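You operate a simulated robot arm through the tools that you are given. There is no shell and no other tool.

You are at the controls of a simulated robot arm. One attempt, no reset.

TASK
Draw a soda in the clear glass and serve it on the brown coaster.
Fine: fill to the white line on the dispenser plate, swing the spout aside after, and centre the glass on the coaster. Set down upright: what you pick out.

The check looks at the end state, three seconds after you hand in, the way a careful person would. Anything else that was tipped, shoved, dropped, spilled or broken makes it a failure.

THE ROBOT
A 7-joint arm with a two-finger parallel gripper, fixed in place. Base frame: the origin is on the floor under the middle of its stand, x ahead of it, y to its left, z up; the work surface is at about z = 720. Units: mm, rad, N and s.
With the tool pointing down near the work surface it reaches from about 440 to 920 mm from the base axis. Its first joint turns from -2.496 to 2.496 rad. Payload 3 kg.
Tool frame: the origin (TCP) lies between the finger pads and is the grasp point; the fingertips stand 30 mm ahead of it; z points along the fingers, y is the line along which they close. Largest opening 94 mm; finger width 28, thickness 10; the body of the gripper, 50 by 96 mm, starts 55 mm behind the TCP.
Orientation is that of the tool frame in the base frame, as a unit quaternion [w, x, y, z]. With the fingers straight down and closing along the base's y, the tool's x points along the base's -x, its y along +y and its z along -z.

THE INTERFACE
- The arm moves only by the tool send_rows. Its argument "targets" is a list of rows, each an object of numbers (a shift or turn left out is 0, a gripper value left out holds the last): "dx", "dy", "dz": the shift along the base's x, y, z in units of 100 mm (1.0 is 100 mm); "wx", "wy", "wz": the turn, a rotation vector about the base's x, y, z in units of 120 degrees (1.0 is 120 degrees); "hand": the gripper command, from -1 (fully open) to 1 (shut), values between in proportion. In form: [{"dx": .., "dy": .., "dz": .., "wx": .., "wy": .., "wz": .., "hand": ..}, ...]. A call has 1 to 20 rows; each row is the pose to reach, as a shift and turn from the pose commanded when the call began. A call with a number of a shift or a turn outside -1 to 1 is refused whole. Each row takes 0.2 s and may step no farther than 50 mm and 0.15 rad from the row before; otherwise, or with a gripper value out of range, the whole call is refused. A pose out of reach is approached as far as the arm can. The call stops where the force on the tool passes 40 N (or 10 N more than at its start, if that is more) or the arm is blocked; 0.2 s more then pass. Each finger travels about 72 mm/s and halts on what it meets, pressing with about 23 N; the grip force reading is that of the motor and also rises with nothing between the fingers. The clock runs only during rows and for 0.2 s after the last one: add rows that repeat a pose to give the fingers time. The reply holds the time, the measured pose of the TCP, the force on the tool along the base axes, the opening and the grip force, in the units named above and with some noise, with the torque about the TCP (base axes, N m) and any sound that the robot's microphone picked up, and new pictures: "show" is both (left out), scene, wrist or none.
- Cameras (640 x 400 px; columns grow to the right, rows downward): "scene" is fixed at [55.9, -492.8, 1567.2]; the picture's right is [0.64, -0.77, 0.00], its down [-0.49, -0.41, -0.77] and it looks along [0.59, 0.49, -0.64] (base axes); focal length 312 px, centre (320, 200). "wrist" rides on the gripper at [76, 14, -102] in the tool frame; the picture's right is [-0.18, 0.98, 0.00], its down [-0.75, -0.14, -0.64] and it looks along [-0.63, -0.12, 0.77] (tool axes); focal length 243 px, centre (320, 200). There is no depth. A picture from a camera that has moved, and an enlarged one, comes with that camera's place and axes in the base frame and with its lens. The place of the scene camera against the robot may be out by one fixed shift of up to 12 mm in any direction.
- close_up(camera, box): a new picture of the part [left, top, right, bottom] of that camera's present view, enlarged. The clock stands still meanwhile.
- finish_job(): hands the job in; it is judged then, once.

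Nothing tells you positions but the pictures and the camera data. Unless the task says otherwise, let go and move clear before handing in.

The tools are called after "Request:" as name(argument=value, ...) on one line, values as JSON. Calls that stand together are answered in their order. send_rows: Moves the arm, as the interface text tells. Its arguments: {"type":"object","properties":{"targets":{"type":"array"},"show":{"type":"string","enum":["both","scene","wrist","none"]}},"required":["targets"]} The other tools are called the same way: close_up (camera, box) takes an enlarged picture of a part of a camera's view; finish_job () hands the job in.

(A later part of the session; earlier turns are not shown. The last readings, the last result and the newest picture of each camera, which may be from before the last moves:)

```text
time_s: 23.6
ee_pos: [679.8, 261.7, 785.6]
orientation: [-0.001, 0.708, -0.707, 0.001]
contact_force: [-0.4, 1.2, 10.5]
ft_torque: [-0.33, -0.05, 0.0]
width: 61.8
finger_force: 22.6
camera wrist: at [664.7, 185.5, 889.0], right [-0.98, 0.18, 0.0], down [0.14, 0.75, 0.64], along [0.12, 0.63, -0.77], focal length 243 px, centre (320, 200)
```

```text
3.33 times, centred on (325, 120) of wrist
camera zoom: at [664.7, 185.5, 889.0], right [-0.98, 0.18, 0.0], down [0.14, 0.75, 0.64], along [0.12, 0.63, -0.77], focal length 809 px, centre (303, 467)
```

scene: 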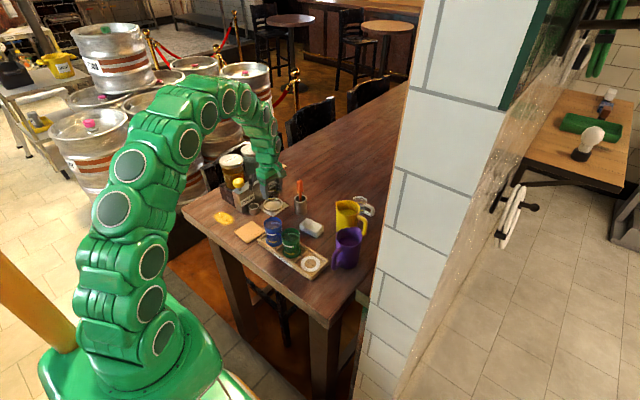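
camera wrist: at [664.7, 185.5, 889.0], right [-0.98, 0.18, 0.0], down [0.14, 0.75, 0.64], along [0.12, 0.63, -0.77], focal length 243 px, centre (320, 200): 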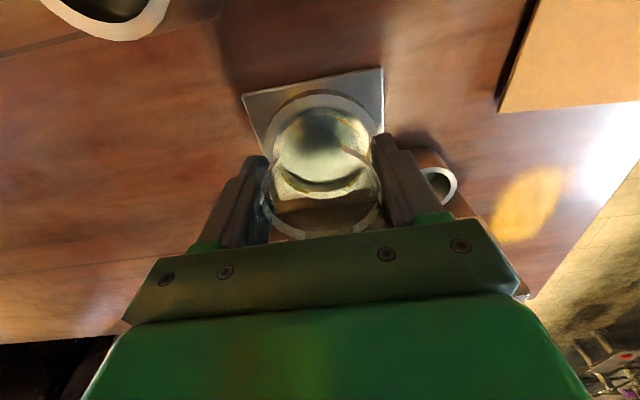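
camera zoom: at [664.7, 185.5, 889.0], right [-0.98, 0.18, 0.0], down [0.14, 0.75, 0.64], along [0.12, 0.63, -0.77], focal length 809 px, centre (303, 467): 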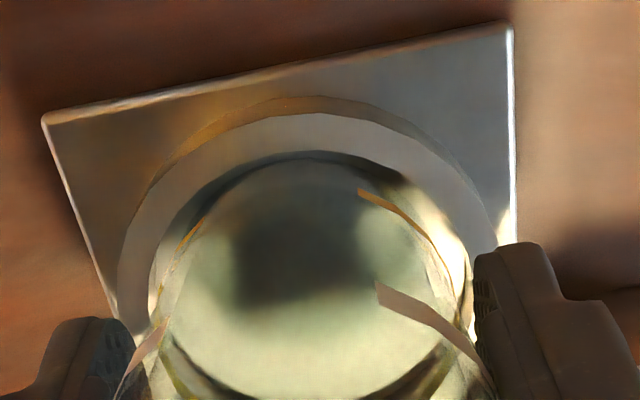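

I felt contact (about 10 N) with a torque showing the glass's near (-y) edge touching first, so the glass is tilted about 3.5° in the grip. I'll lift 3 mm, tilt the tool to level it, then lower again.

Request:
send_rows(targets=[{"dz": 0.03}, {"dz": 0.03, "wx": -0.015, "dy": 0.01}, {"dz": 0.03, "wx": -0.029, "dy": 0.015}, {"dz": 0.03, "wx": -0.029, "dy": 0.015}], show="both")

Request:
close_up(camera="wrist", box=[260, 60, 390, 240])

Request:
close_up(camera="scene", box=[250, 170, 300, 220])

```text
time_s: 24.6
ee_pos: [679.4, 263.4, 787.9]
orientation: [0.022, 0.707, -0.707, 0.021]
contact_force: [0.1, 0.3, -1.2]
ft_torque: [0.0, 0.0, 0.03]
width: 62.0
finger_force: 22.9
camera wrist: at [663.9, 193.2, 896.0], right [-0.98, 0.18, -0.01], down [0.14, 0.79, 0.59], along [0.12, 0.58, -0.8], focal length 243 px, centre (320, 200)
```

scene: 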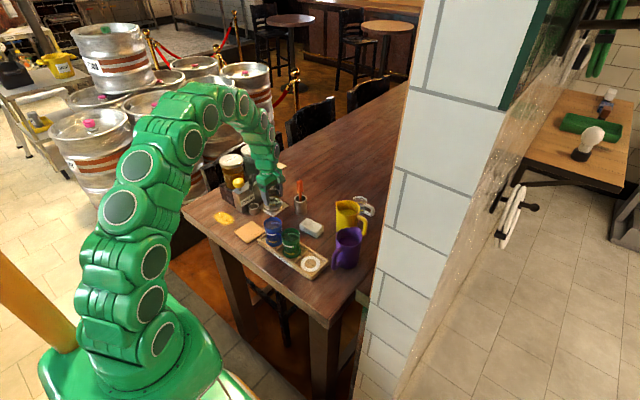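
wrist: 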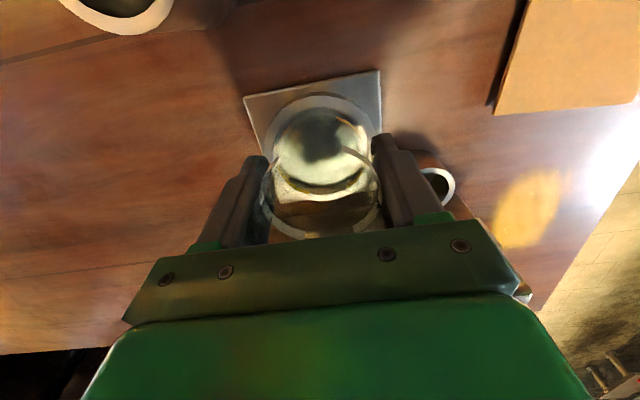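

```text
2.22 times, centred on (325, 150) of wrist
camera zoom: at [663.9, 193.2, 896.0], right [-0.98, 0.18, -0.01], down [0.14, 0.79, 0.59], along [0.12, 0.58, -0.8], focal length 539 px, centre (309, 311)
```

zoom: 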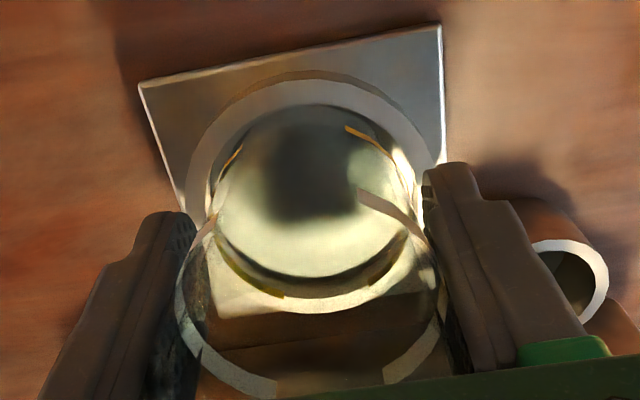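

```text
8.00 times, centred on (275, 195) of scene
camera zoom: at [55.9, -492.8, 1567.2], right [0.64, -0.77, 0.0], down [-0.49, -0.41, -0.77], along [0.59, 0.49, -0.64], focal length 2497 px, centre (680, 240)
```

zoom: 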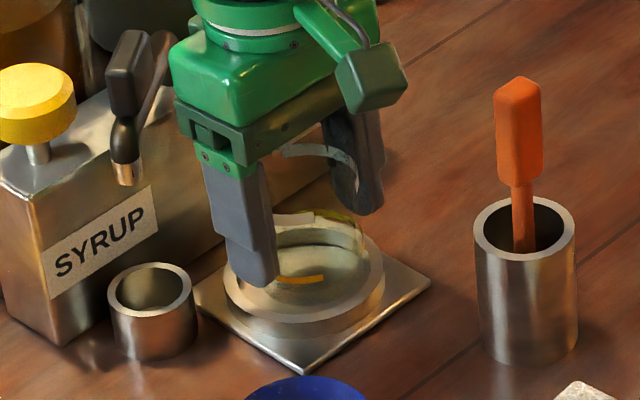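

Re-checking the numbers, the glass is tapered and its base sits only about 45 mm below the tool point, so the contact was the base's near edge on the ring top, not a tilt. I'll undo the tilt, lift to clear, shift +y and re-measure.

Request:
send_rows(targets=[{"dz": 0.04, "wx": 0.0}, {"dz": 0.08, "wx": 0.015}, {"dz": 0.12, "wx": 0.029, "dy": 0.02}, {"dz": 0.13, "wx": 0.029, "dy": 0.035}, {"dz": 0.13, "wx": 0.029, "dy": 0.035}], show="both")

Request:
close_up(camera="wrist", box=[250, 60, 400, 180])

Request:
close_up(camera="wrist", box=[250, 120, 400, 240])

Request:
close_up(camera="scene", box=[250, 170, 300, 220])

```text
time_s: 25.8
ee_pos: [679.8, 267.2, 801.1]
orientation: [0.0, 0.708, -0.706, 0.0]
contact_force: [-0.4, 0.1, -2.5]
ft_torque: [-0.01, 0.02, 0.02]
width: 61.9
finger_force: 22.3
camera wrist: at [663.8, 191.2, 904.3], right [-0.98, 0.18, 0.0], down [0.14, 0.75, 0.64], along [0.12, 0.63, -0.77], focal length 243 px, centre (320, 200)
```

scene: 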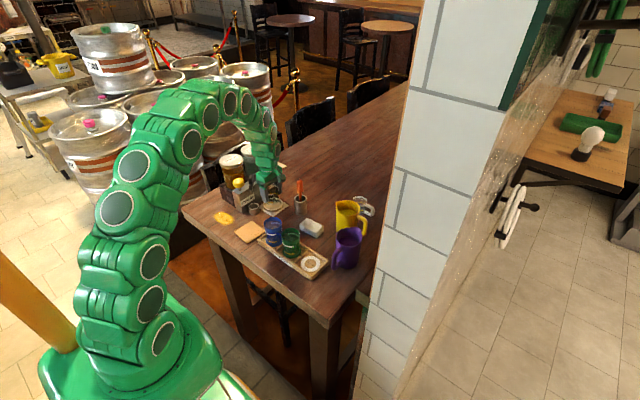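
wrist: 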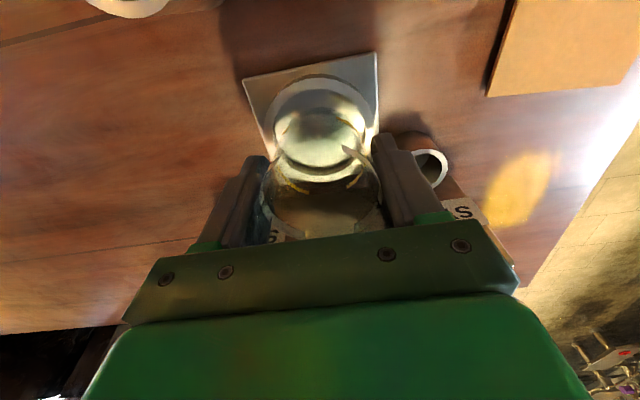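

```text
3.33 times, centred on (325, 120) of wrist
camera zoom: at [663.8, 191.2, 904.3], right [-0.98, 0.18, 0.0], down [0.14, 0.75, 0.64], along [0.12, 0.63, -0.77], focal length 809 px, centre (303, 467)
```

zoom: 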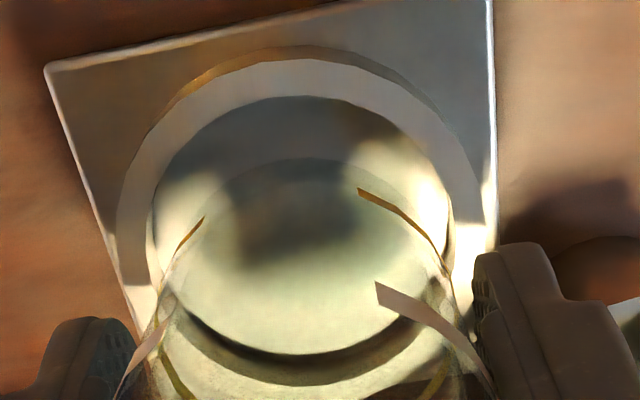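

```text
3.33 times, centred on (325, 180) of wrist
camera zoom: at [663.8, 191.2, 904.3], right [-0.98, 0.18, 0.0], down [0.14, 0.75, 0.64], along [0.12, 0.63, -0.77], focal length 809 px, centre (303, 267)
```

zoom: 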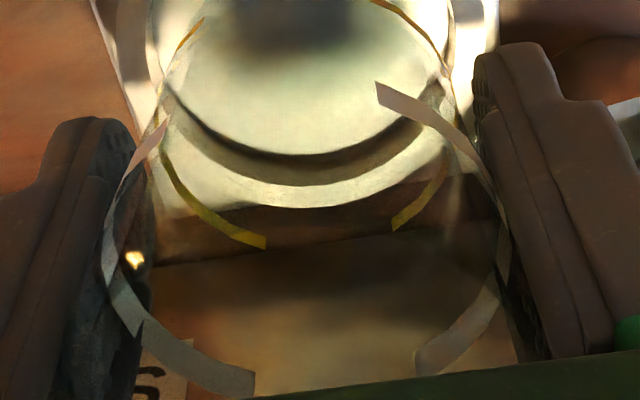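

```text
8.00 times, centred on (275, 195) of scene
camera zoom: at [55.9, -492.8, 1567.2], right [0.64, -0.77, 0.0], down [-0.49, -0.41, -0.77], along [0.59, 0.49, -0.64], focal length 2497 px, centre (680, 240)
```

zoom: 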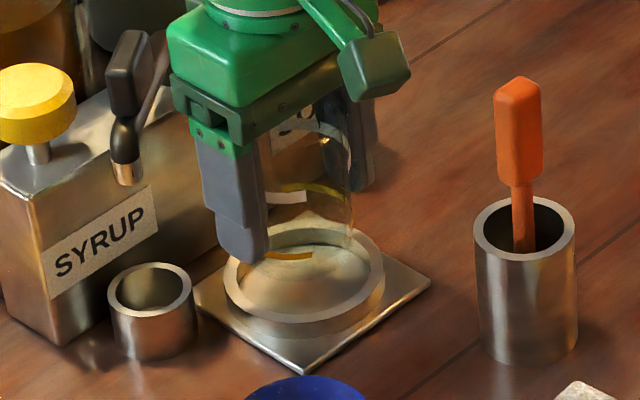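

Glass base (radius ~28) and ring (inner radius ~33) are now concentric within about 1 mm. I'll lower into the ring, stopping just before the fingertips would meet the ring top.

Request:
send_rows(targets=[{"dz": -0.04}, {"dz": -0.09}, {"dz": -0.14}, {"dz": -0.18}, {"dz": -0.21}, {"dz": -0.24}, {"dz": -0.26}, {"dz": -0.28}, {"dz": -0.28}], show="both")

Request:
close_up(camera="wrist", box=[250, 60, 400, 180])

Request:
close_up(camera="scene", box=[250, 170, 300, 220])

```text
time_s: 27.8
ee_pos: [679.1, 267.6, 773.8]
orientation: [0.0, 0.707, -0.707, 0.0]
contact_force: [-3.2, -0.9, 12.1]
ft_torque: [0.01, -0.08, 0.0]
width: 61.9
finger_force: 22.6
camera wrist: at [664.2, 190.6, 876.6], right [-0.98, 0.18, 0.0], down [0.14, 0.75, 0.64], along [0.12, 0.63, -0.77], focal length 243 px, centre (320, 200)
```

scene: 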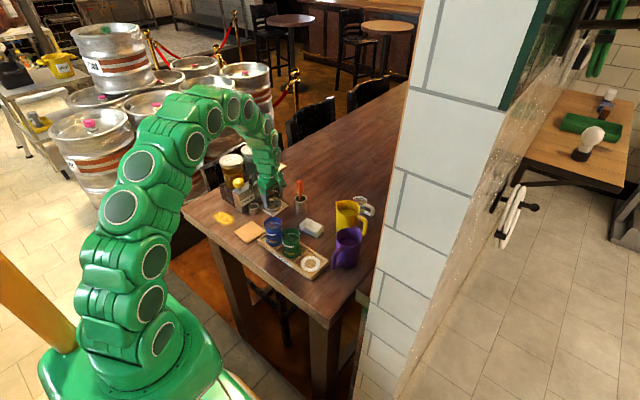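
wrist: 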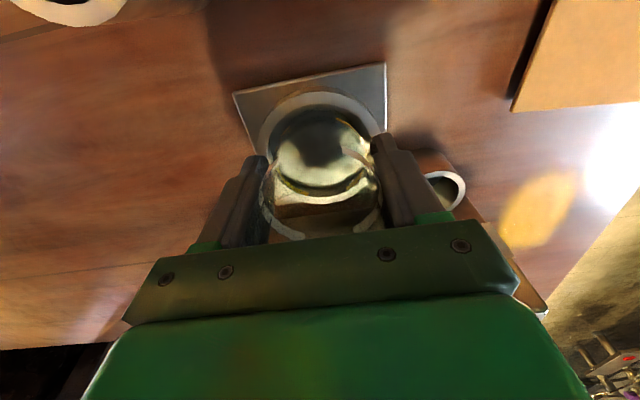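

```text
3.33 times, centred on (325, 120) of wrist
camera zoom: at [664.2, 190.6, 876.6], right [-0.98, 0.18, 0.0], down [0.14, 0.75, 0.64], along [0.12, 0.63, -0.77], focal length 809 px, centre (303, 467)
```

zoom: 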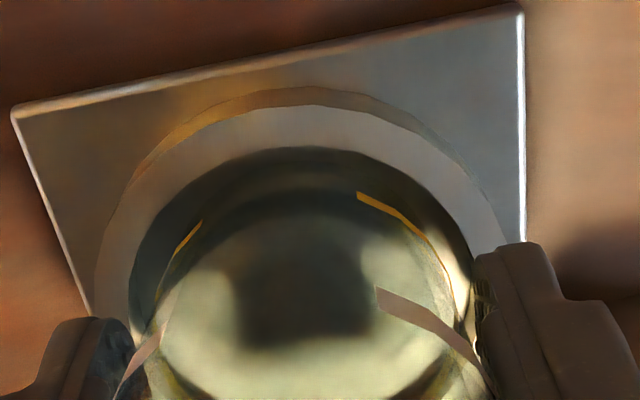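

```text
8.00 times, centred on (275, 195) of scene
camera zoom: at [55.9, -492.8, 1567.2], right [0.64, -0.77, 0.0], down [-0.49, -0.41, -0.77], along [0.59, 0.49, -0.64], focal length 2497 px, centre (680, 240)
```

zoom: 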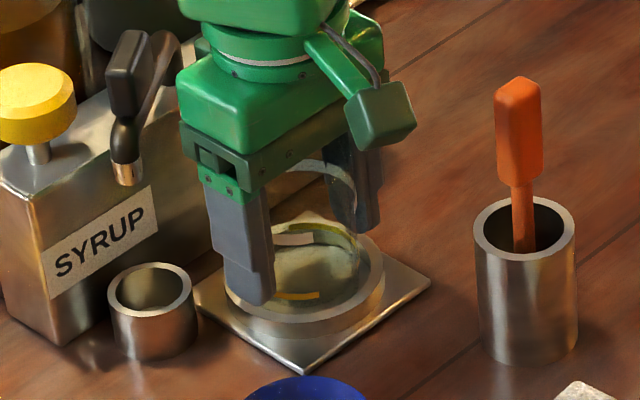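

The glass is down with about 12 N of even support and almost no torque. I'll open the fingers gradually and see that it stands.

Request:
send_rows(targets=[{"hand": -0.34, "dz": 0.005}, {"hand": -0.4, "dz": 0.005}, {"hand": -0.5, "dz": 0.005}, {"hand": -0.62, "dz": 0.005}, {"hand": -0.62, "dz": 0.005}], show="both")

Request:
close_up(camera="wrist", box=[250, 60, 400, 240])

Request:
close_up(camera="scene", box=[250, 170, 300, 220])

```text
time_s: 29.0
ee_pos: [679.2, 266.1, 774.4]
orientation: [0.001, -0.707, 0.707, 0.0]
contact_force: [0.0, 0.7, -0.5]
ft_torque: [0.0, 0.03, 0.01]
width: 76.2
finger_force: 0.1
camera wrist: at [664.6, 190.7, 877.1], right [-0.98, 0.18, 0.0], down [0.14, 0.75, 0.64], along [0.12, 0.63, -0.77], focal length 243 px, centre (320, 200)
```

scene: 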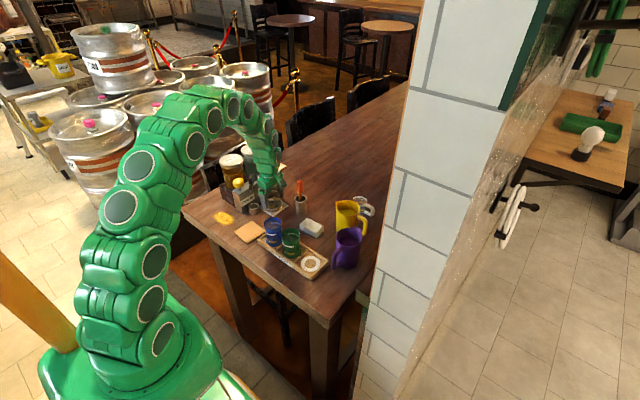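
wrist: 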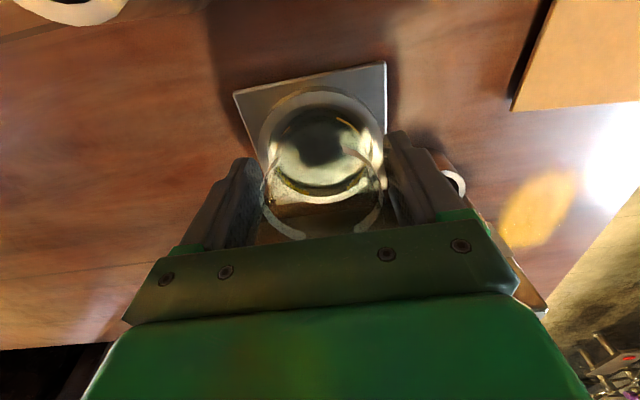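

```text
2.22 times, centred on (325, 150) of wrist
camera zoom: at [664.6, 190.7, 877.1], right [-0.98, 0.18, 0.0], down [0.14, 0.75, 0.64], along [0.12, 0.63, -0.77], focal length 539 px, centre (309, 311)
```

zoom: 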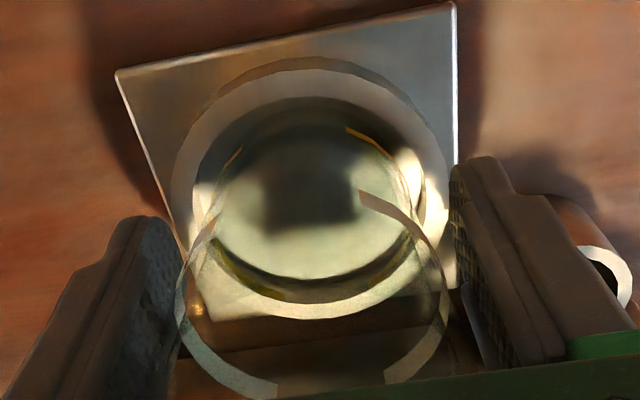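

```text
8.00 times, centred on (275, 195) of scene
camera zoom: at [55.9, -492.8, 1567.2], right [0.64, -0.77, 0.0], down [-0.49, -0.41, -0.77], along [0.59, 0.49, -0.64], focal length 2497 px, centre (680, 240)
```

zoom: 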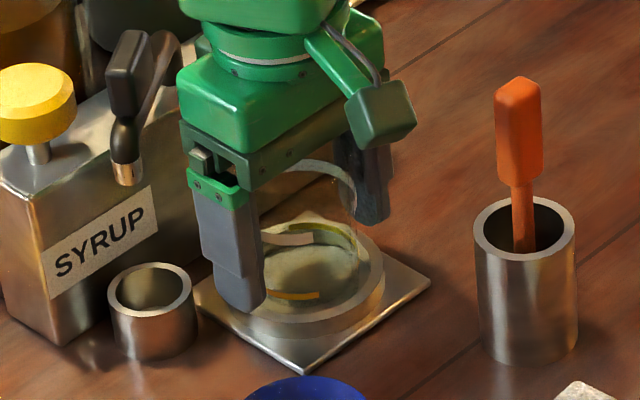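

The glass stands upright in the ring and did not shift when released. I'll raise the gripper straight up and look at the dispenser.

Request:
send_rows(targets=[{"dz": 0.1}, {"dz": 0.25}, {"dz": 0.5}, {"dz": 0.8}, {"dz": 1.0}], show="none")

Request:
send_rows(targets=[{"dz": 0.4, "dy": -0.1}, {"dz": 0.8, "dy": -0.4}, {"dz": 0.95, "dy": -0.75}, {"dz": 1.0, "dy": -0.9}, {"dz": 1.0, "dy": -0.9}], show="both")

Request:
close_up(camera="wrist", box=[240, 60, 420, 230])

Request:
close_up(camera="scene", box=[220, 150, 300, 220])

```text
time_s: 30.2
ee_pos: [681.0, 265.9, 874.6]
orientation: [-0.001, 0.707, -0.707, 0.0]
contact_force: [-1.0, -0.1, 0.0]
ft_torque: [-0.04, 0.02, 0.0]
width: 76.3
finger_force: 0.0
```

```text
time_s: 31.4
ee_pos: [678.8, 175.7, 974.1]
orientation: [0.001, 0.707, -0.707, 0.0]
contact_force: [0.3, -0.5, -0.1]
ft_torque: [0.0, 0.0, 0.01]
width: 76.0
finger_force: 0.0
camera wrist: at [662.9, 99.3, 1076.8], right [-0.98, 0.18, 0.0], down [0.14, 0.75, 0.64], along [0.12, 0.63, -0.77], focal length 243 px, centre (320, 200)
```

scene: 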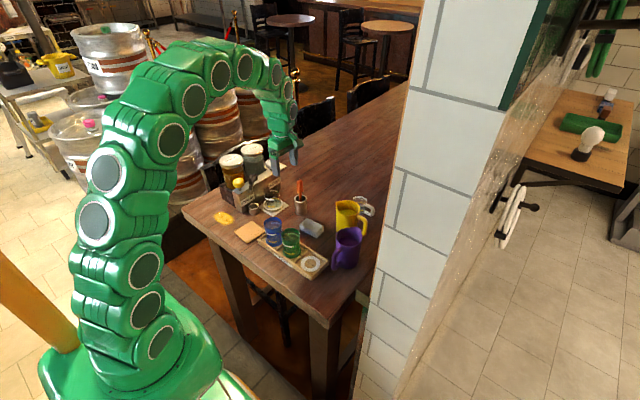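
wrist: 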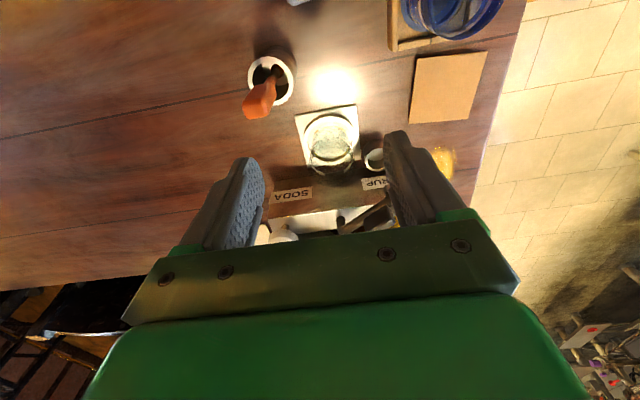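

```text
2.35 times, centred on (330, 145) of wrist
camera zoom: at [662.9, 99.3, 1076.8], right [-0.98, 0.18, 0.0], down [0.14, 0.75, 0.64], along [0.12, 0.63, -0.77], focal length 571 px, centre (296, 329)
```

zoom: 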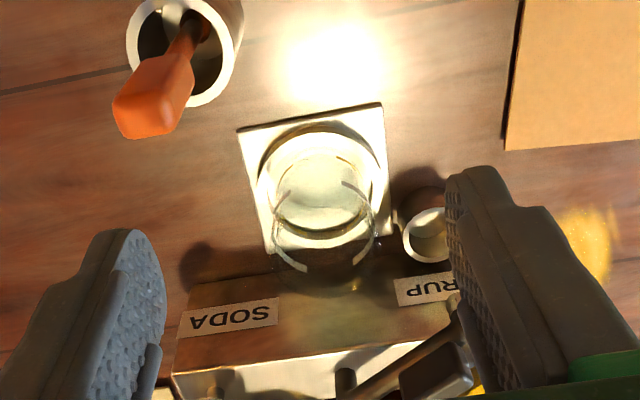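

```text
5.71 times, centred on (260, 185) of scene
camera zoom: at [55.9, -492.8, 1567.2], right [0.64, -0.77, 0.0], down [-0.49, -0.41, -0.77], along [0.59, 0.49, -0.64], focal length 1784 px, centre (663, 286)
```

zoom: 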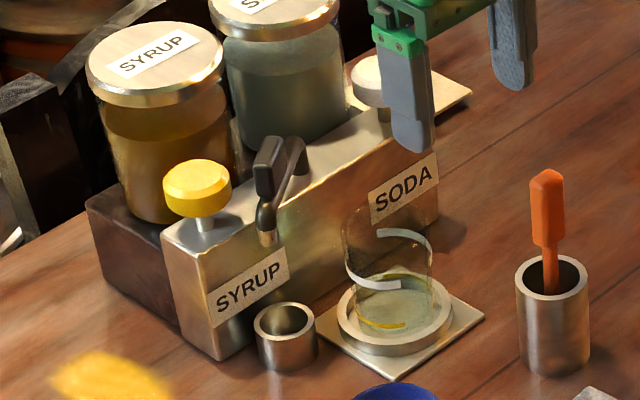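

The clear glass stands in the ring, and the spout is parked over the drip cup. I'll move so the wrist camera sees the spout paddle and knobs closely from another angle.

Request:
send_rows(targets=[{"dx": -0.1, "dy": 0.15, "dz": 0.1}, {"dx": -0.25, "dy": 0.4, "dz": 0.2}, {"dx": -0.38, "dy": 0.6, "dz": 0.25}, {"dx": -0.4, "dy": 0.65, "dz": 0.25}, {"dx": -0.4, "dy": 0.65, "dz": 0.25}], show="wrist")

Request:
close_up(camera="wrist", box=[250, 100, 400, 240])

```text
time_s: 32.6
ee_pos: [639.4, 240.9, 999.4]
orientation: [0.0, -0.707, 0.707, 0.0]
contact_force: [-0.7, 0.7, 0.5]
ft_torque: [0.01, 0.0, -0.02]
width: 76.0
finger_force: 0.1
camera wrist: at [624.1, 164.8, 1102.0], right [-0.98, 0.18, 0.0], down [0.14, 0.75, 0.64], along [0.12, 0.63, -0.77], focal length 243 px, centre (320, 200)
```

wrist: 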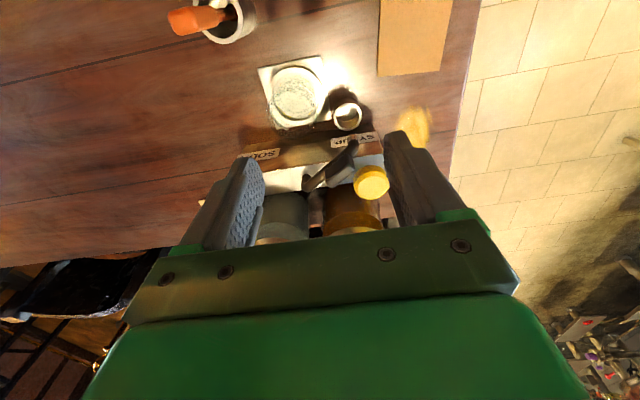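

```text
2.86 times, centred on (325, 170) of wrist
camera zoom: at [624.1, 164.8, 1102.0], right [-0.98, 0.18, 0.0], down [0.14, 0.75, 0.64], along [0.12, 0.63, -0.77], focal length 693 px, centre (306, 286)
```

zoom: 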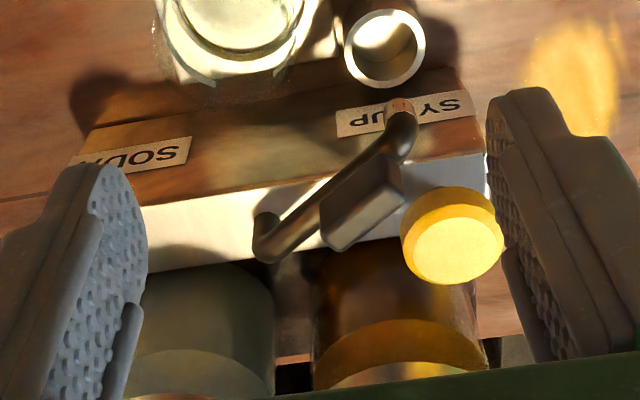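

Request:
close_up(camera="wrist", box=[300, 130, 370, 200])

Request:
close_up(camera="scene", box=[225, 155, 275, 200])

```text
5.71 times, centred on (335, 165) of wrist
camera zoom: at [624.1, 164.8, 1102.0], right [-0.98, 0.18, 0.0], down [0.14, 0.75, 0.64], along [0.12, 0.63, -0.77], focal length 1386 px, centre (234, 400)
```

zoom: 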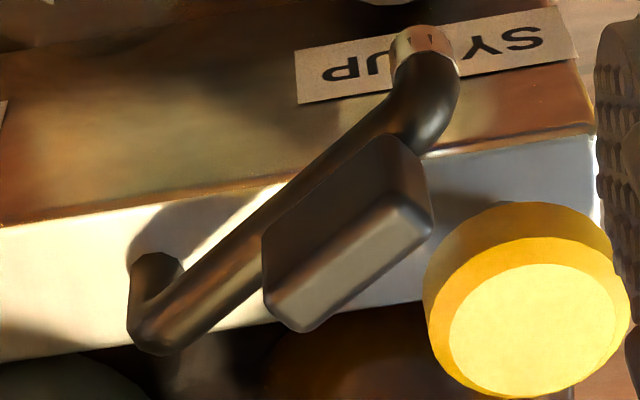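

```text
8.89 times, centred on (250, 178) of scene
camera zoom: at [55.9, -492.8, 1567.2], right [0.64, -0.77, 0.0], down [-0.49, -0.41, -0.77], along [0.59, 0.49, -0.64], focal length 2774 px, centre (942, 400)
```

zoom: 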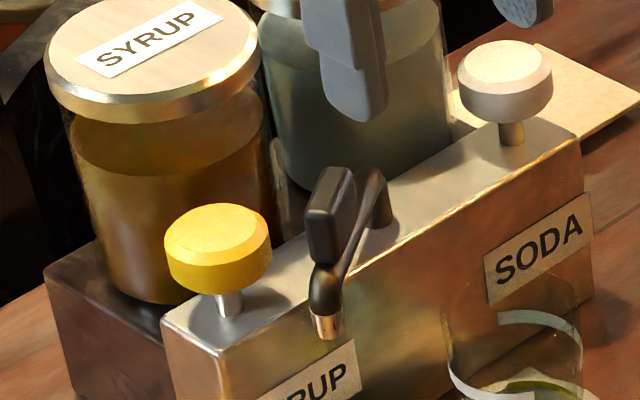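

I can see the paddle standing on the spout arm, next to the yellow knob. I'll rotate the wrist so the fingers close across the paddle, narrow the opening, and look down along the arm from above.

Request:
send_rows(targets=[{"dx": -0.01, "dy": 0.1, "dz": 0.0, "wz": -0.065, "hand": 0.0}, {"dx": -0.03, "dy": 0.25, "dz": 0.0, "wz": -0.13, "hand": 0.2}, {"dx": -0.05, "dy": 0.4, "dz": 0.0, "wz": -0.195, "hand": 0.36}, {"dx": -0.07, "dy": 0.55, "dz": -0.05, "wz": -0.26, "hand": 0.36}, {"dx": -0.08, "dy": 0.7, "dz": -0.1, "wz": -0.325, "hand": 0.36}, {"dx": -0.096, "dy": 0.8, "dz": -0.15, "wz": -0.39, "hand": 0.36}, {"dx": -0.096, "dy": 0.815, "dz": -0.2, "wz": -0.453, "hand": 0.36}, {"dx": -0.096, "dy": 0.815, "dz": -0.2, "wz": -0.453, "hand": 0.36}], show="both")

Request:
close_up(camera="wrist", box=[250, 60, 390, 200])

```text
time_s: 34.4
ee_pos: [630.0, 322.9, 978.3]
orientation: [0.0, -0.305, 0.952, 0.0]
contact_force: [0.2, 0.2, 0.3]
ft_torque: [0.02, 0.05, 0.02]
width: 30.0
finger_force: 0.1
camera wrist: at [558.5, 290.4, 1081.1], right [-0.42, 0.91, 0.0], down [0.69, 0.32, 0.64], along [0.58, 0.27, -0.77], focal length 243 px, centre (320, 200)
```

scene: 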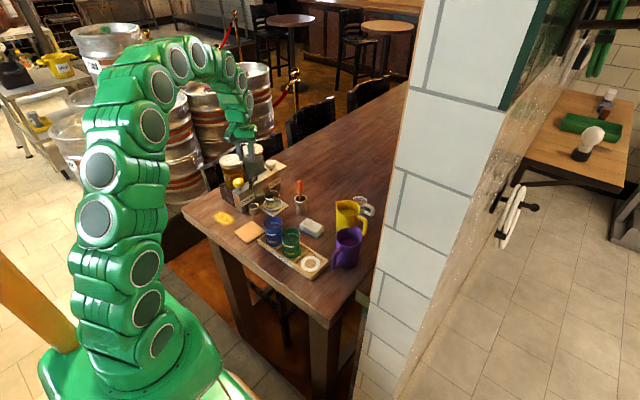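
wrist: 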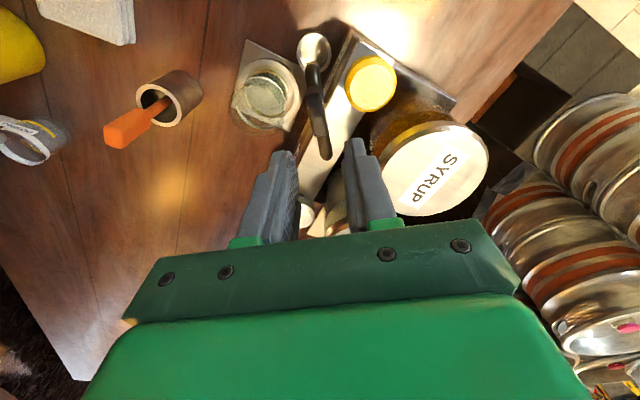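

```text
2.86 times, centred on (320, 130) of wrist
camera zoom: at [558.5, 290.4, 1081.1], right [-0.42, 0.91, 0.0], down [0.69, 0.32, 0.64], along [0.58, 0.27, -0.77], focal length 693 px, centre (320, 400)
```

zoom: 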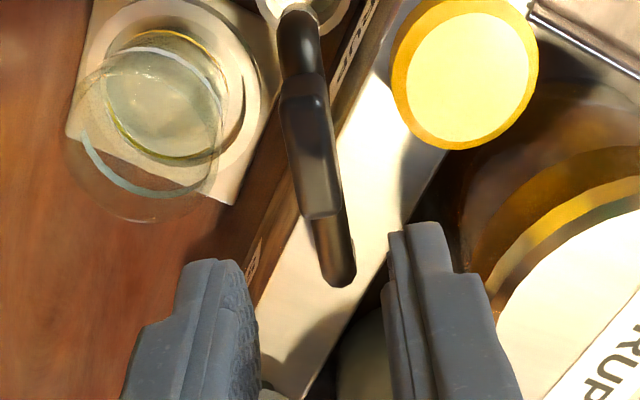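

The paddle is centred near (630, 320) with its top at about z 878, well above the yellow knob (z 857), and the arm's pivot is near (678, 353). I'll lower the open fingers around the paddle, keeping the tips above the knob height.

Request:
send_rows(targets=[{"dx": 0.003, "dy": -0.015, "dz": -0.2}, {"dx": 0.003, "dy": -0.015, "dz": -0.4}, {"dx": 0.003, "dy": -0.015, "dz": -0.55}, {"dx": 0.003, "dy": -0.015, "dz": -0.6}, {"dx": 0.003, "dy": -0.015, "dz": -0.6}], show="both")

Request:
close_up(camera="wrist", box=[240, 80, 400, 220])

Request:
close_up(camera="scene", box=[220, 145, 290, 210])

```text
time_s: 35.6
ee_pos: [629.9, 322.0, 920.6]
orientation: [0.001, -0.307, 0.952, 0.0]
contact_force: [-0.2, -0.7, -0.4]
ft_torque: [0.01, 0.01, 0.01]
width: 29.6
finger_force: 0.0
camera wrist: at [558.9, 289.2, 1022.3], right [-0.42, 0.91, 0.0], down [0.69, 0.32, 0.64], along [0.58, 0.27, -0.77], focal length 243 px, centre (320, 200)
```

scene: 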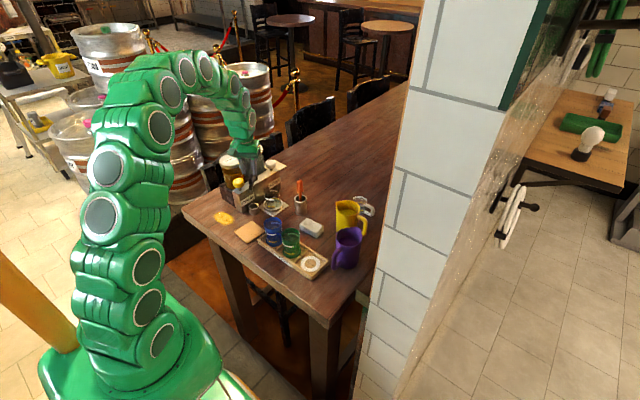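
wrist: 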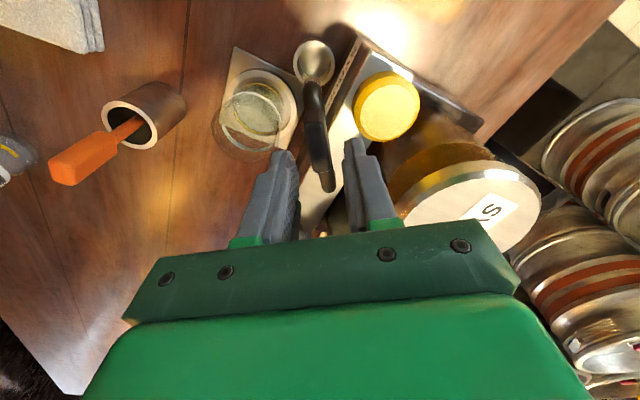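

```text
2.86 times, centred on (320, 150) of wrist
camera zoom: at [558.9, 289.2, 1022.3], right [-0.42, 0.91, 0.0], down [0.69, 0.32, 0.64], along [0.58, 0.27, -0.77], focal length 693 px, centre (320, 343)
```

zoom: 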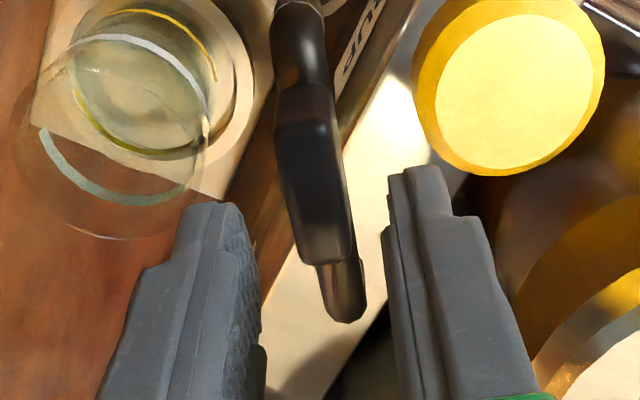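

```text
6.15 times, centred on (255, 178) of scene
camera zoom: at [55.9, -492.8, 1567.2], right [0.64, -0.77, 0.0], down [-0.49, -0.41, -0.77], along [0.59, 0.49, -0.64], focal length 1921 px, centre (720, 338)
```

zoom: 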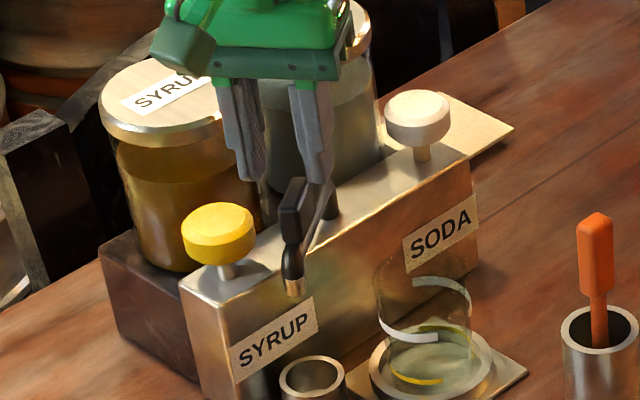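

Request:
close_up(camera="wrist", box=[290, 70, 360, 140])

Request:
close_up(camera="wrist", box=[285, 110, 365, 200])

Request:
close_up(camera="scene", box=[235, 160, 275, 200])

```text
5.71 times, centred on (325, 105) of wrist
camera zoom: at [558.9, 289.2, 1022.3], right [-0.42, 0.91, 0.0], down [0.69, 0.32, 0.64], along [0.58, 0.27, -0.77], focal length 1386 px, centre (291, 743)
```

zoom: 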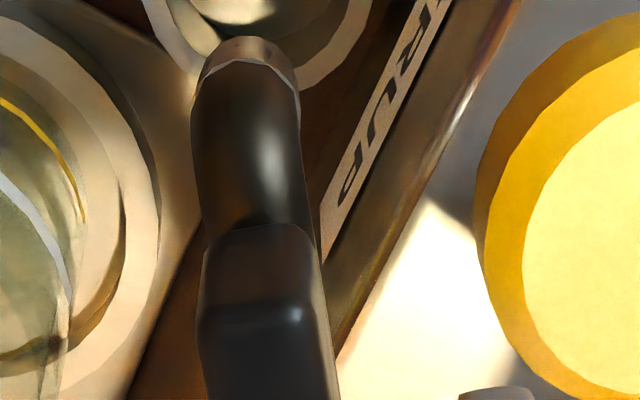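

```text
4.44 times, centred on (325, 155) of wrist
camera zoom: at [558.9, 289.2, 1022.3], right [-0.42, 0.91, 0.0], down [0.69, 0.32, 0.64], along [0.58, 0.27, -0.77], focal length 1078 px, centre (298, 400)
```

zoom: 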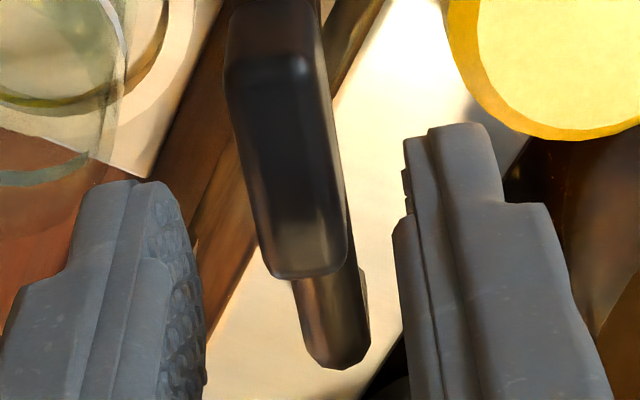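

```text
10.00 times, centred on (255, 180) of scene
camera zoom: at [55.9, -492.8, 1567.2], right [0.64, -0.77, 0.0], down [-0.49, -0.41, -0.77], along [0.59, 0.49, -0.64], focal length 3121 px, centre (970, 400)
```

zoom: 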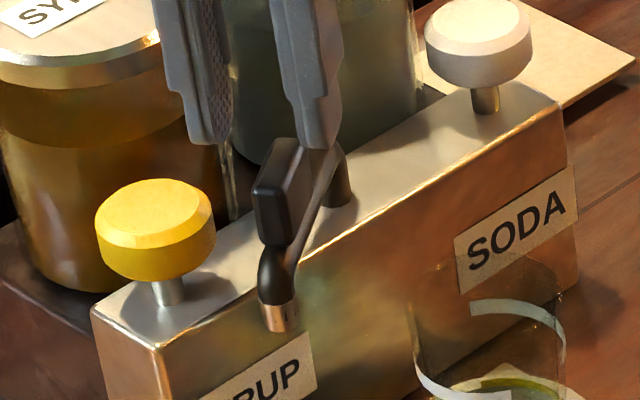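

The paddle sits within about 1 mm of the finger midplane with roughly 8 mm slack on each side. I'll lower the last 24 mm around it.

Request:
send_rows(targets=[{"dx": 0.01, "dy": -0.013, "dz": -0.06}, {"dx": 0.01, "dy": -0.013, "dz": -0.12}, {"dx": 0.01, "dy": -0.013, "dz": -0.18}, {"dx": 0.01, "dy": -0.013, "dz": -0.24}, {"dx": 0.01, "dy": -0.013, "dz": -0.24}], show="both")

Request:
close_up(camera="wrist", box=[240, 80, 400, 220])

Request:
close_up(camera="scene", box=[230, 155, 280, 205])

```text
time_s: 36.8
ee_pos: [630.1, 319.8, 894.5]
orientation: [0.0, -0.306, 0.952, 0.0]
contact_force: [-0.7, 0.1, -0.5]
ft_torque: [0.0, -0.03, 0.01]
width: 30.2
finger_force: 0.1
camera wrist: at [559.8, 288.2, 998.0], right [-0.42, 0.91, 0.0], down [0.69, 0.33, 0.64], along [0.58, 0.27, -0.77], focal length 243 px, centre (320, 200)
```

scene: 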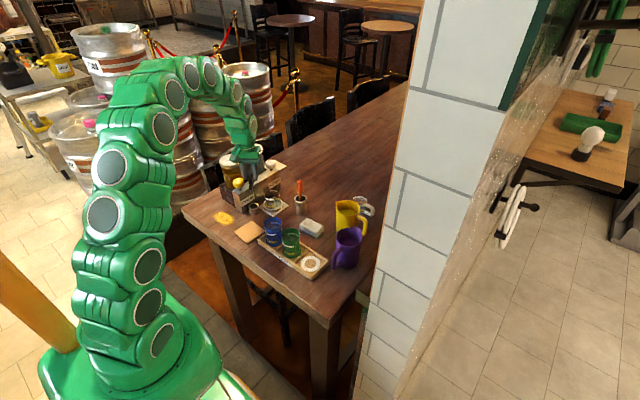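
wrist: 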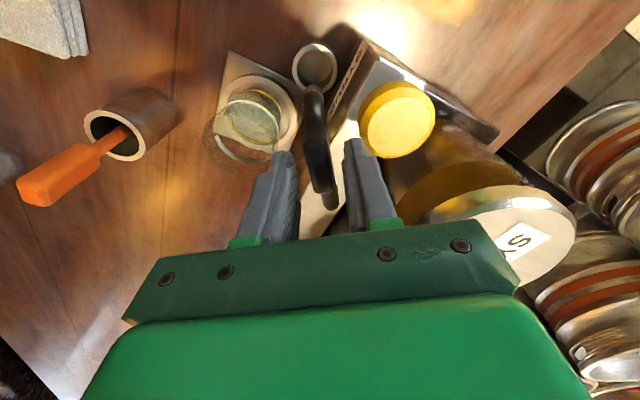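

```text
2.86 times, centred on (320, 150) of wrist
camera zoom: at [559.8, 288.2, 998.0], right [-0.42, 0.91, 0.0], down [0.69, 0.33, 0.64], along [0.58, 0.27, -0.77], focal length 693 px, centre (320, 343)
```

zoom: 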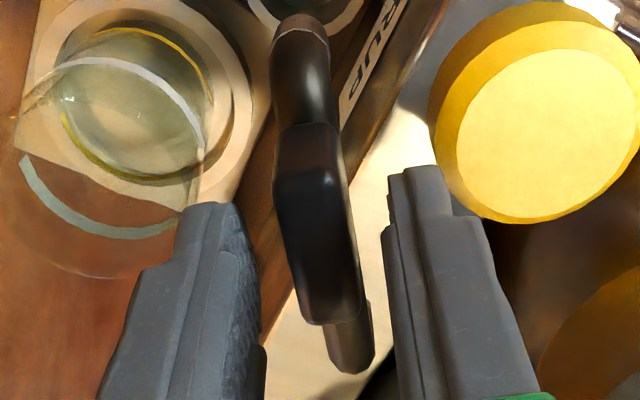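

```text
8.00 times, centred on (255, 180) of scene
camera zoom: at [55.9, -492.8, 1567.2], right [0.64, -0.77, 0.0], down [-0.49, -0.41, -0.77], along [0.59, 0.49, -0.64], focal length 2497 px, centre (840, 360)
```

zoom: 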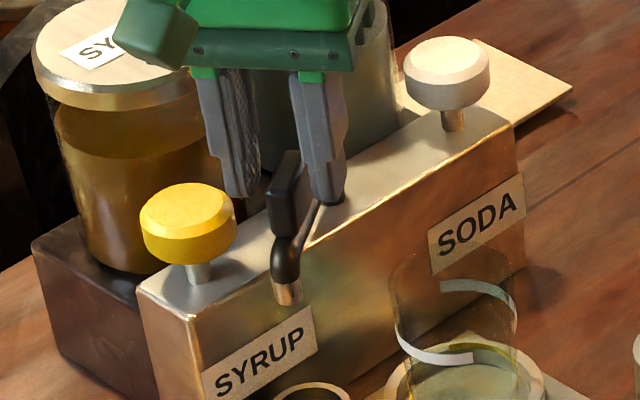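

The fingers straddle the paddle with the tips above the knob. I'll narrow them to 18 mm without gripping and swing the arm through the first half of its arc about the pivot.

Request:
send_rows(targets=[{"hand": 0.617}, {"hand": 0.617}, {"dx": 0.031, "dy": -0.038, "wz": 0.0396}, {"dx": 0.064, "dy": -0.073, "wz": 0.0792}, {"dx": 0.1, "dy": -0.105, "wz": 0.1188}, {"dx": 0.139, "dy": -0.135, "wz": 0.1583}, {"dx": 0.18, "dy": -0.161, "wz": 0.1979}, {"dx": 0.223, "dy": -0.183, "wz": 0.2375}], show="both")

Request:
close_up(camera="wrist", box=[240, 80, 400, 220])

Request:
close_up(camera="scene", box=[230, 155, 280, 205])

```text
time_s: 38.6
ee_pos: [653.6, 301.8, 894.5]
orientation: [0.0, -0.532, 0.847, 0.0]
contact_force: [0.8, 0.1, 0.5]
ft_torque: [0.01, 0.0, -0.04]
width: 18.1
finger_force: 0.0
camera wrist: at [606.6, 239.4, 997.9], right [-0.81, 0.59, 0.0], down [0.45, 0.62, 0.64], along [0.38, 0.52, -0.77], focal length 243 px, centre (320, 200)
```

scene: 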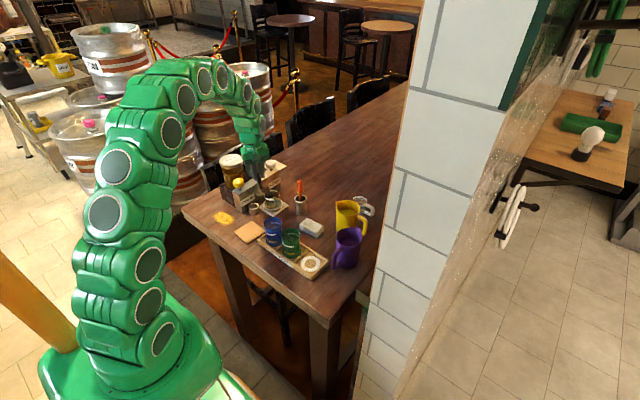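
wrist: 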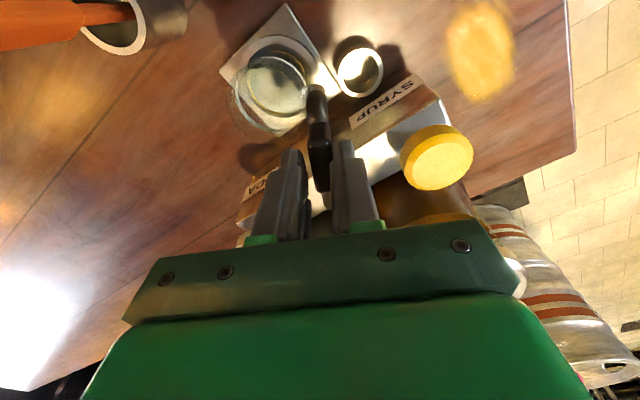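

```text
2.86 times, centred on (320, 150) of wrist
camera zoom: at [606.6, 239.4, 997.9], right [-0.81, 0.59, 0.0], down [0.45, 0.62, 0.64], along [0.38, 0.52, -0.77], focal length 693 px, centre (320, 343)
```

zoom: 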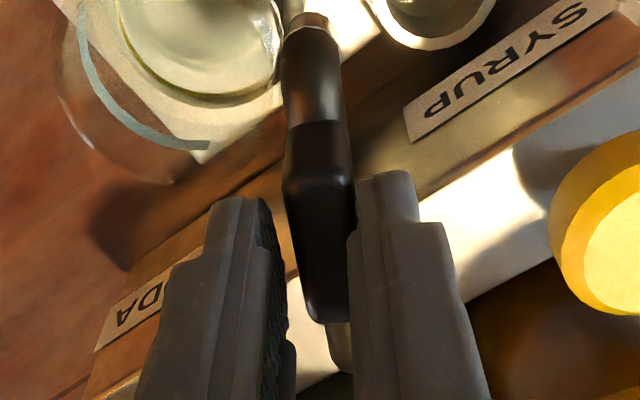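

```text
8.00 times, centred on (255, 180) of scene
camera zoom: at [55.9, -492.8, 1567.2], right [0.64, -0.77, 0.0], down [-0.49, -0.41, -0.77], along [0.59, 0.49, -0.64], focal length 2497 px, centre (840, 360)
```

zoom: 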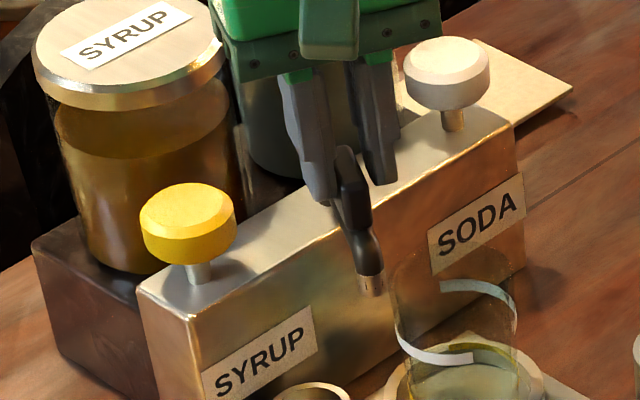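

The spout arm follows smoothly with no resistance, and the outlet is about 16 mm above rim height. I'll complete the swing over the glass.

Request:
send_rows(targets=[{"dx": 0.045, "dy": -0.019, "wz": 0.0396}, {"dx": 0.091, "dy": -0.034, "wz": 0.0792}, {"dx": 0.138, "dy": -0.045, "wz": 0.1188}, {"dx": 0.186, "dy": -0.052, "wz": 0.1583}, {"dx": 0.235, "dy": -0.055, "wz": 0.1979}, {"dx": 0.283, "dy": -0.054, "wz": 0.2375}, {"dx": 0.283, "dy": -0.054, "wz": 0.2375}], show="both")

Request:
close_up(camera="wrist", box=[240, 60, 400, 220])

Request:
close_up(camera="scene", box=[240, 160, 300, 220])

```text
time_s: 40.2
ee_pos: [681.4, 297.1, 895.0]
orientation: [0.001, 0.723, -0.69, 0.0]
contact_force: [-0.7, 0.6, 0.5]
ft_torque: [0.02, 0.01, 0.0]
width: 18.4
finger_force: 0.4
camera wrist: at [670.0, 219.7, 997.9], right [-0.99, 0.14, 0.0], down [0.11, 0.76, 0.64], along [0.09, 0.64, -0.77], focal length 243 px, centre (320, 200)
```

scene: 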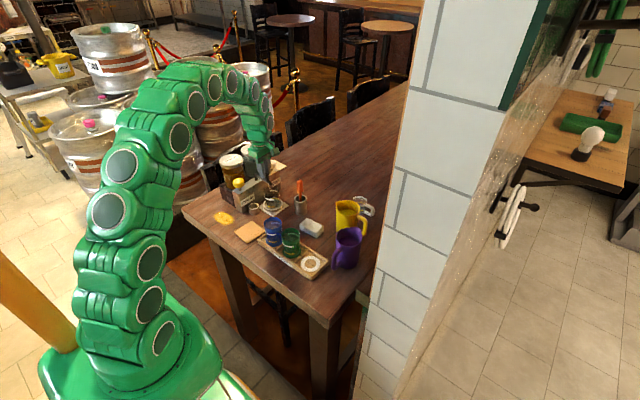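
wrist: 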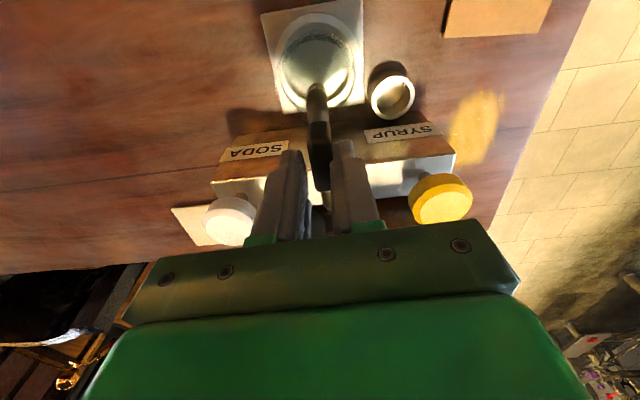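

```text
2.50 times, centred on (320, 140) of wrist
camera zoom: at [670.0, 219.7, 997.9], right [-0.99, 0.14, 0.0], down [0.11, 0.76, 0.64], along [0.09, 0.64, -0.77], focal length 606 px, centre (320, 350)
```

zoom: 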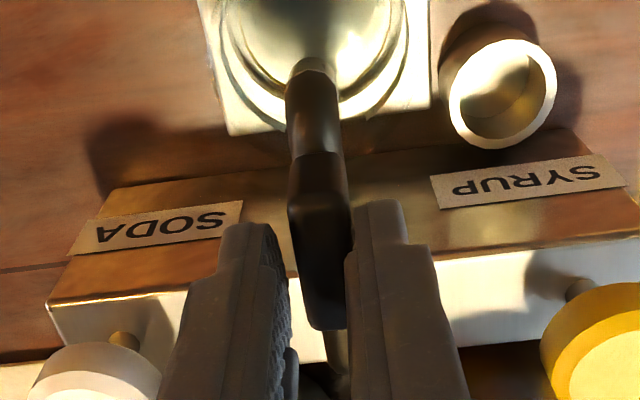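

```text
6.67 times, centred on (270, 190) of scene
camera zoom: at [55.9, -492.8, 1567.2], right [0.64, -0.77, 0.0], down [-0.49, -0.41, -0.77], along [0.59, 0.49, -0.64], focal length 2081 px, centre (653, 267)
```

zoom: 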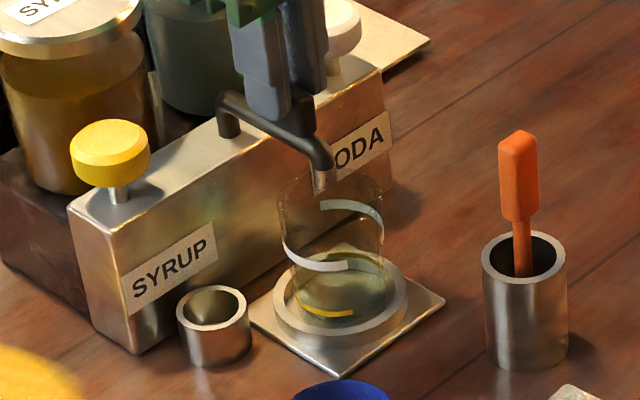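

The spout outlet is now over the glass opening. I'll open the fingers off the paddle and rise straight up.

Request:
send_rows(targets=[{"hand": 0.36}, {"hand": 0.36}, {"hand": 0.36, "dz": 0.05}, {"hand": 0.36, "dz": 0.2}, {"hand": 0.36, "dz": 0.45}, {"hand": 0.36, "dz": 0.8}, {"hand": 0.36, "dz": 0.9}], show="both")

Request:
close_up(camera="wrist", box=[200, 60, 400, 230])

Request:
close_up(camera="scene", box=[240, 150, 300, 220])

```text
time_s: 41.8
ee_pos: [681.7, 297.3, 984.7]
orientation: [0.001, 0.724, -0.69, 0.0]
contact_force: [0.1, 0.0, -0.2]
ft_torque: [0.0, -0.01, 0.0]
width: 30.1
finger_force: 0.0
camera wrist: at [670.1, 220.5, 1087.6], right [-0.99, 0.14, 0.0], down [0.11, 0.76, 0.64], along [0.09, 0.64, -0.77], focal length 243 px, centre (320, 200)
```

scene: 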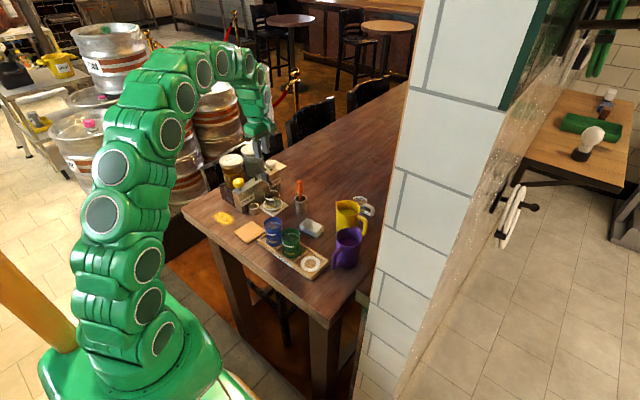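
wrist: 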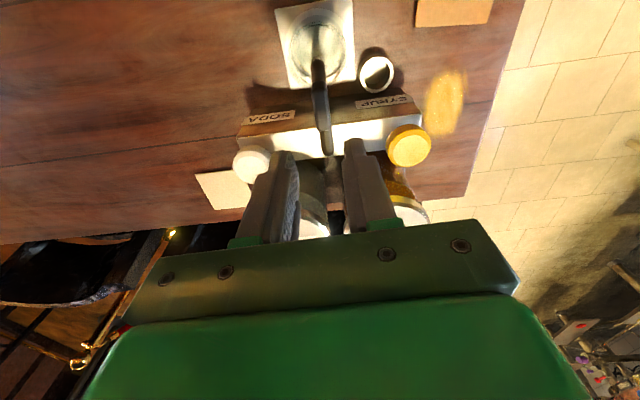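

```text
2.35 times, centred on (300, 145) of wrist
camera zoom: at [670.1, 220.5, 1087.6], right [-0.99, 0.14, 0.0], down [0.11, 0.76, 0.64], along [0.09, 0.64, -0.77], focal length 571 px, centre (367, 329)
```

zoom: 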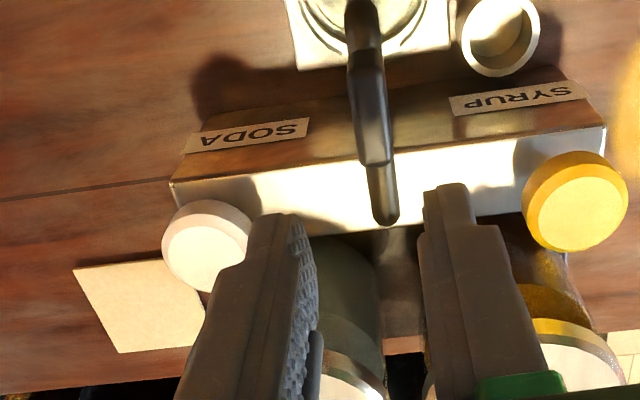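

```text
5.71 times, centred on (270, 185) of scene
camera zoom: at [55.9, -492.8, 1567.2], right [0.64, -0.77, 0.0], down [-0.49, -0.41, -0.77], along [0.59, 0.49, -0.64], focal length 1784 px, centre (606, 286)
```

zoom: 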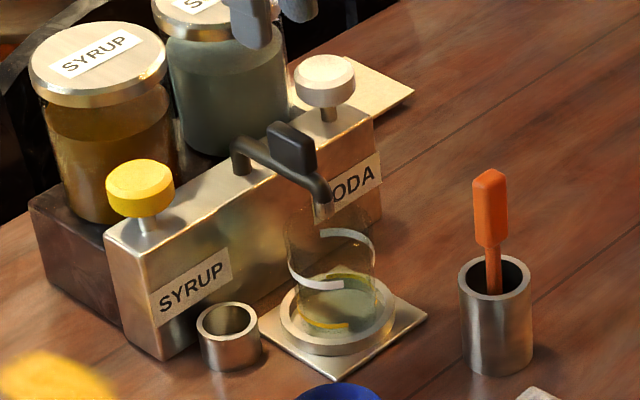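

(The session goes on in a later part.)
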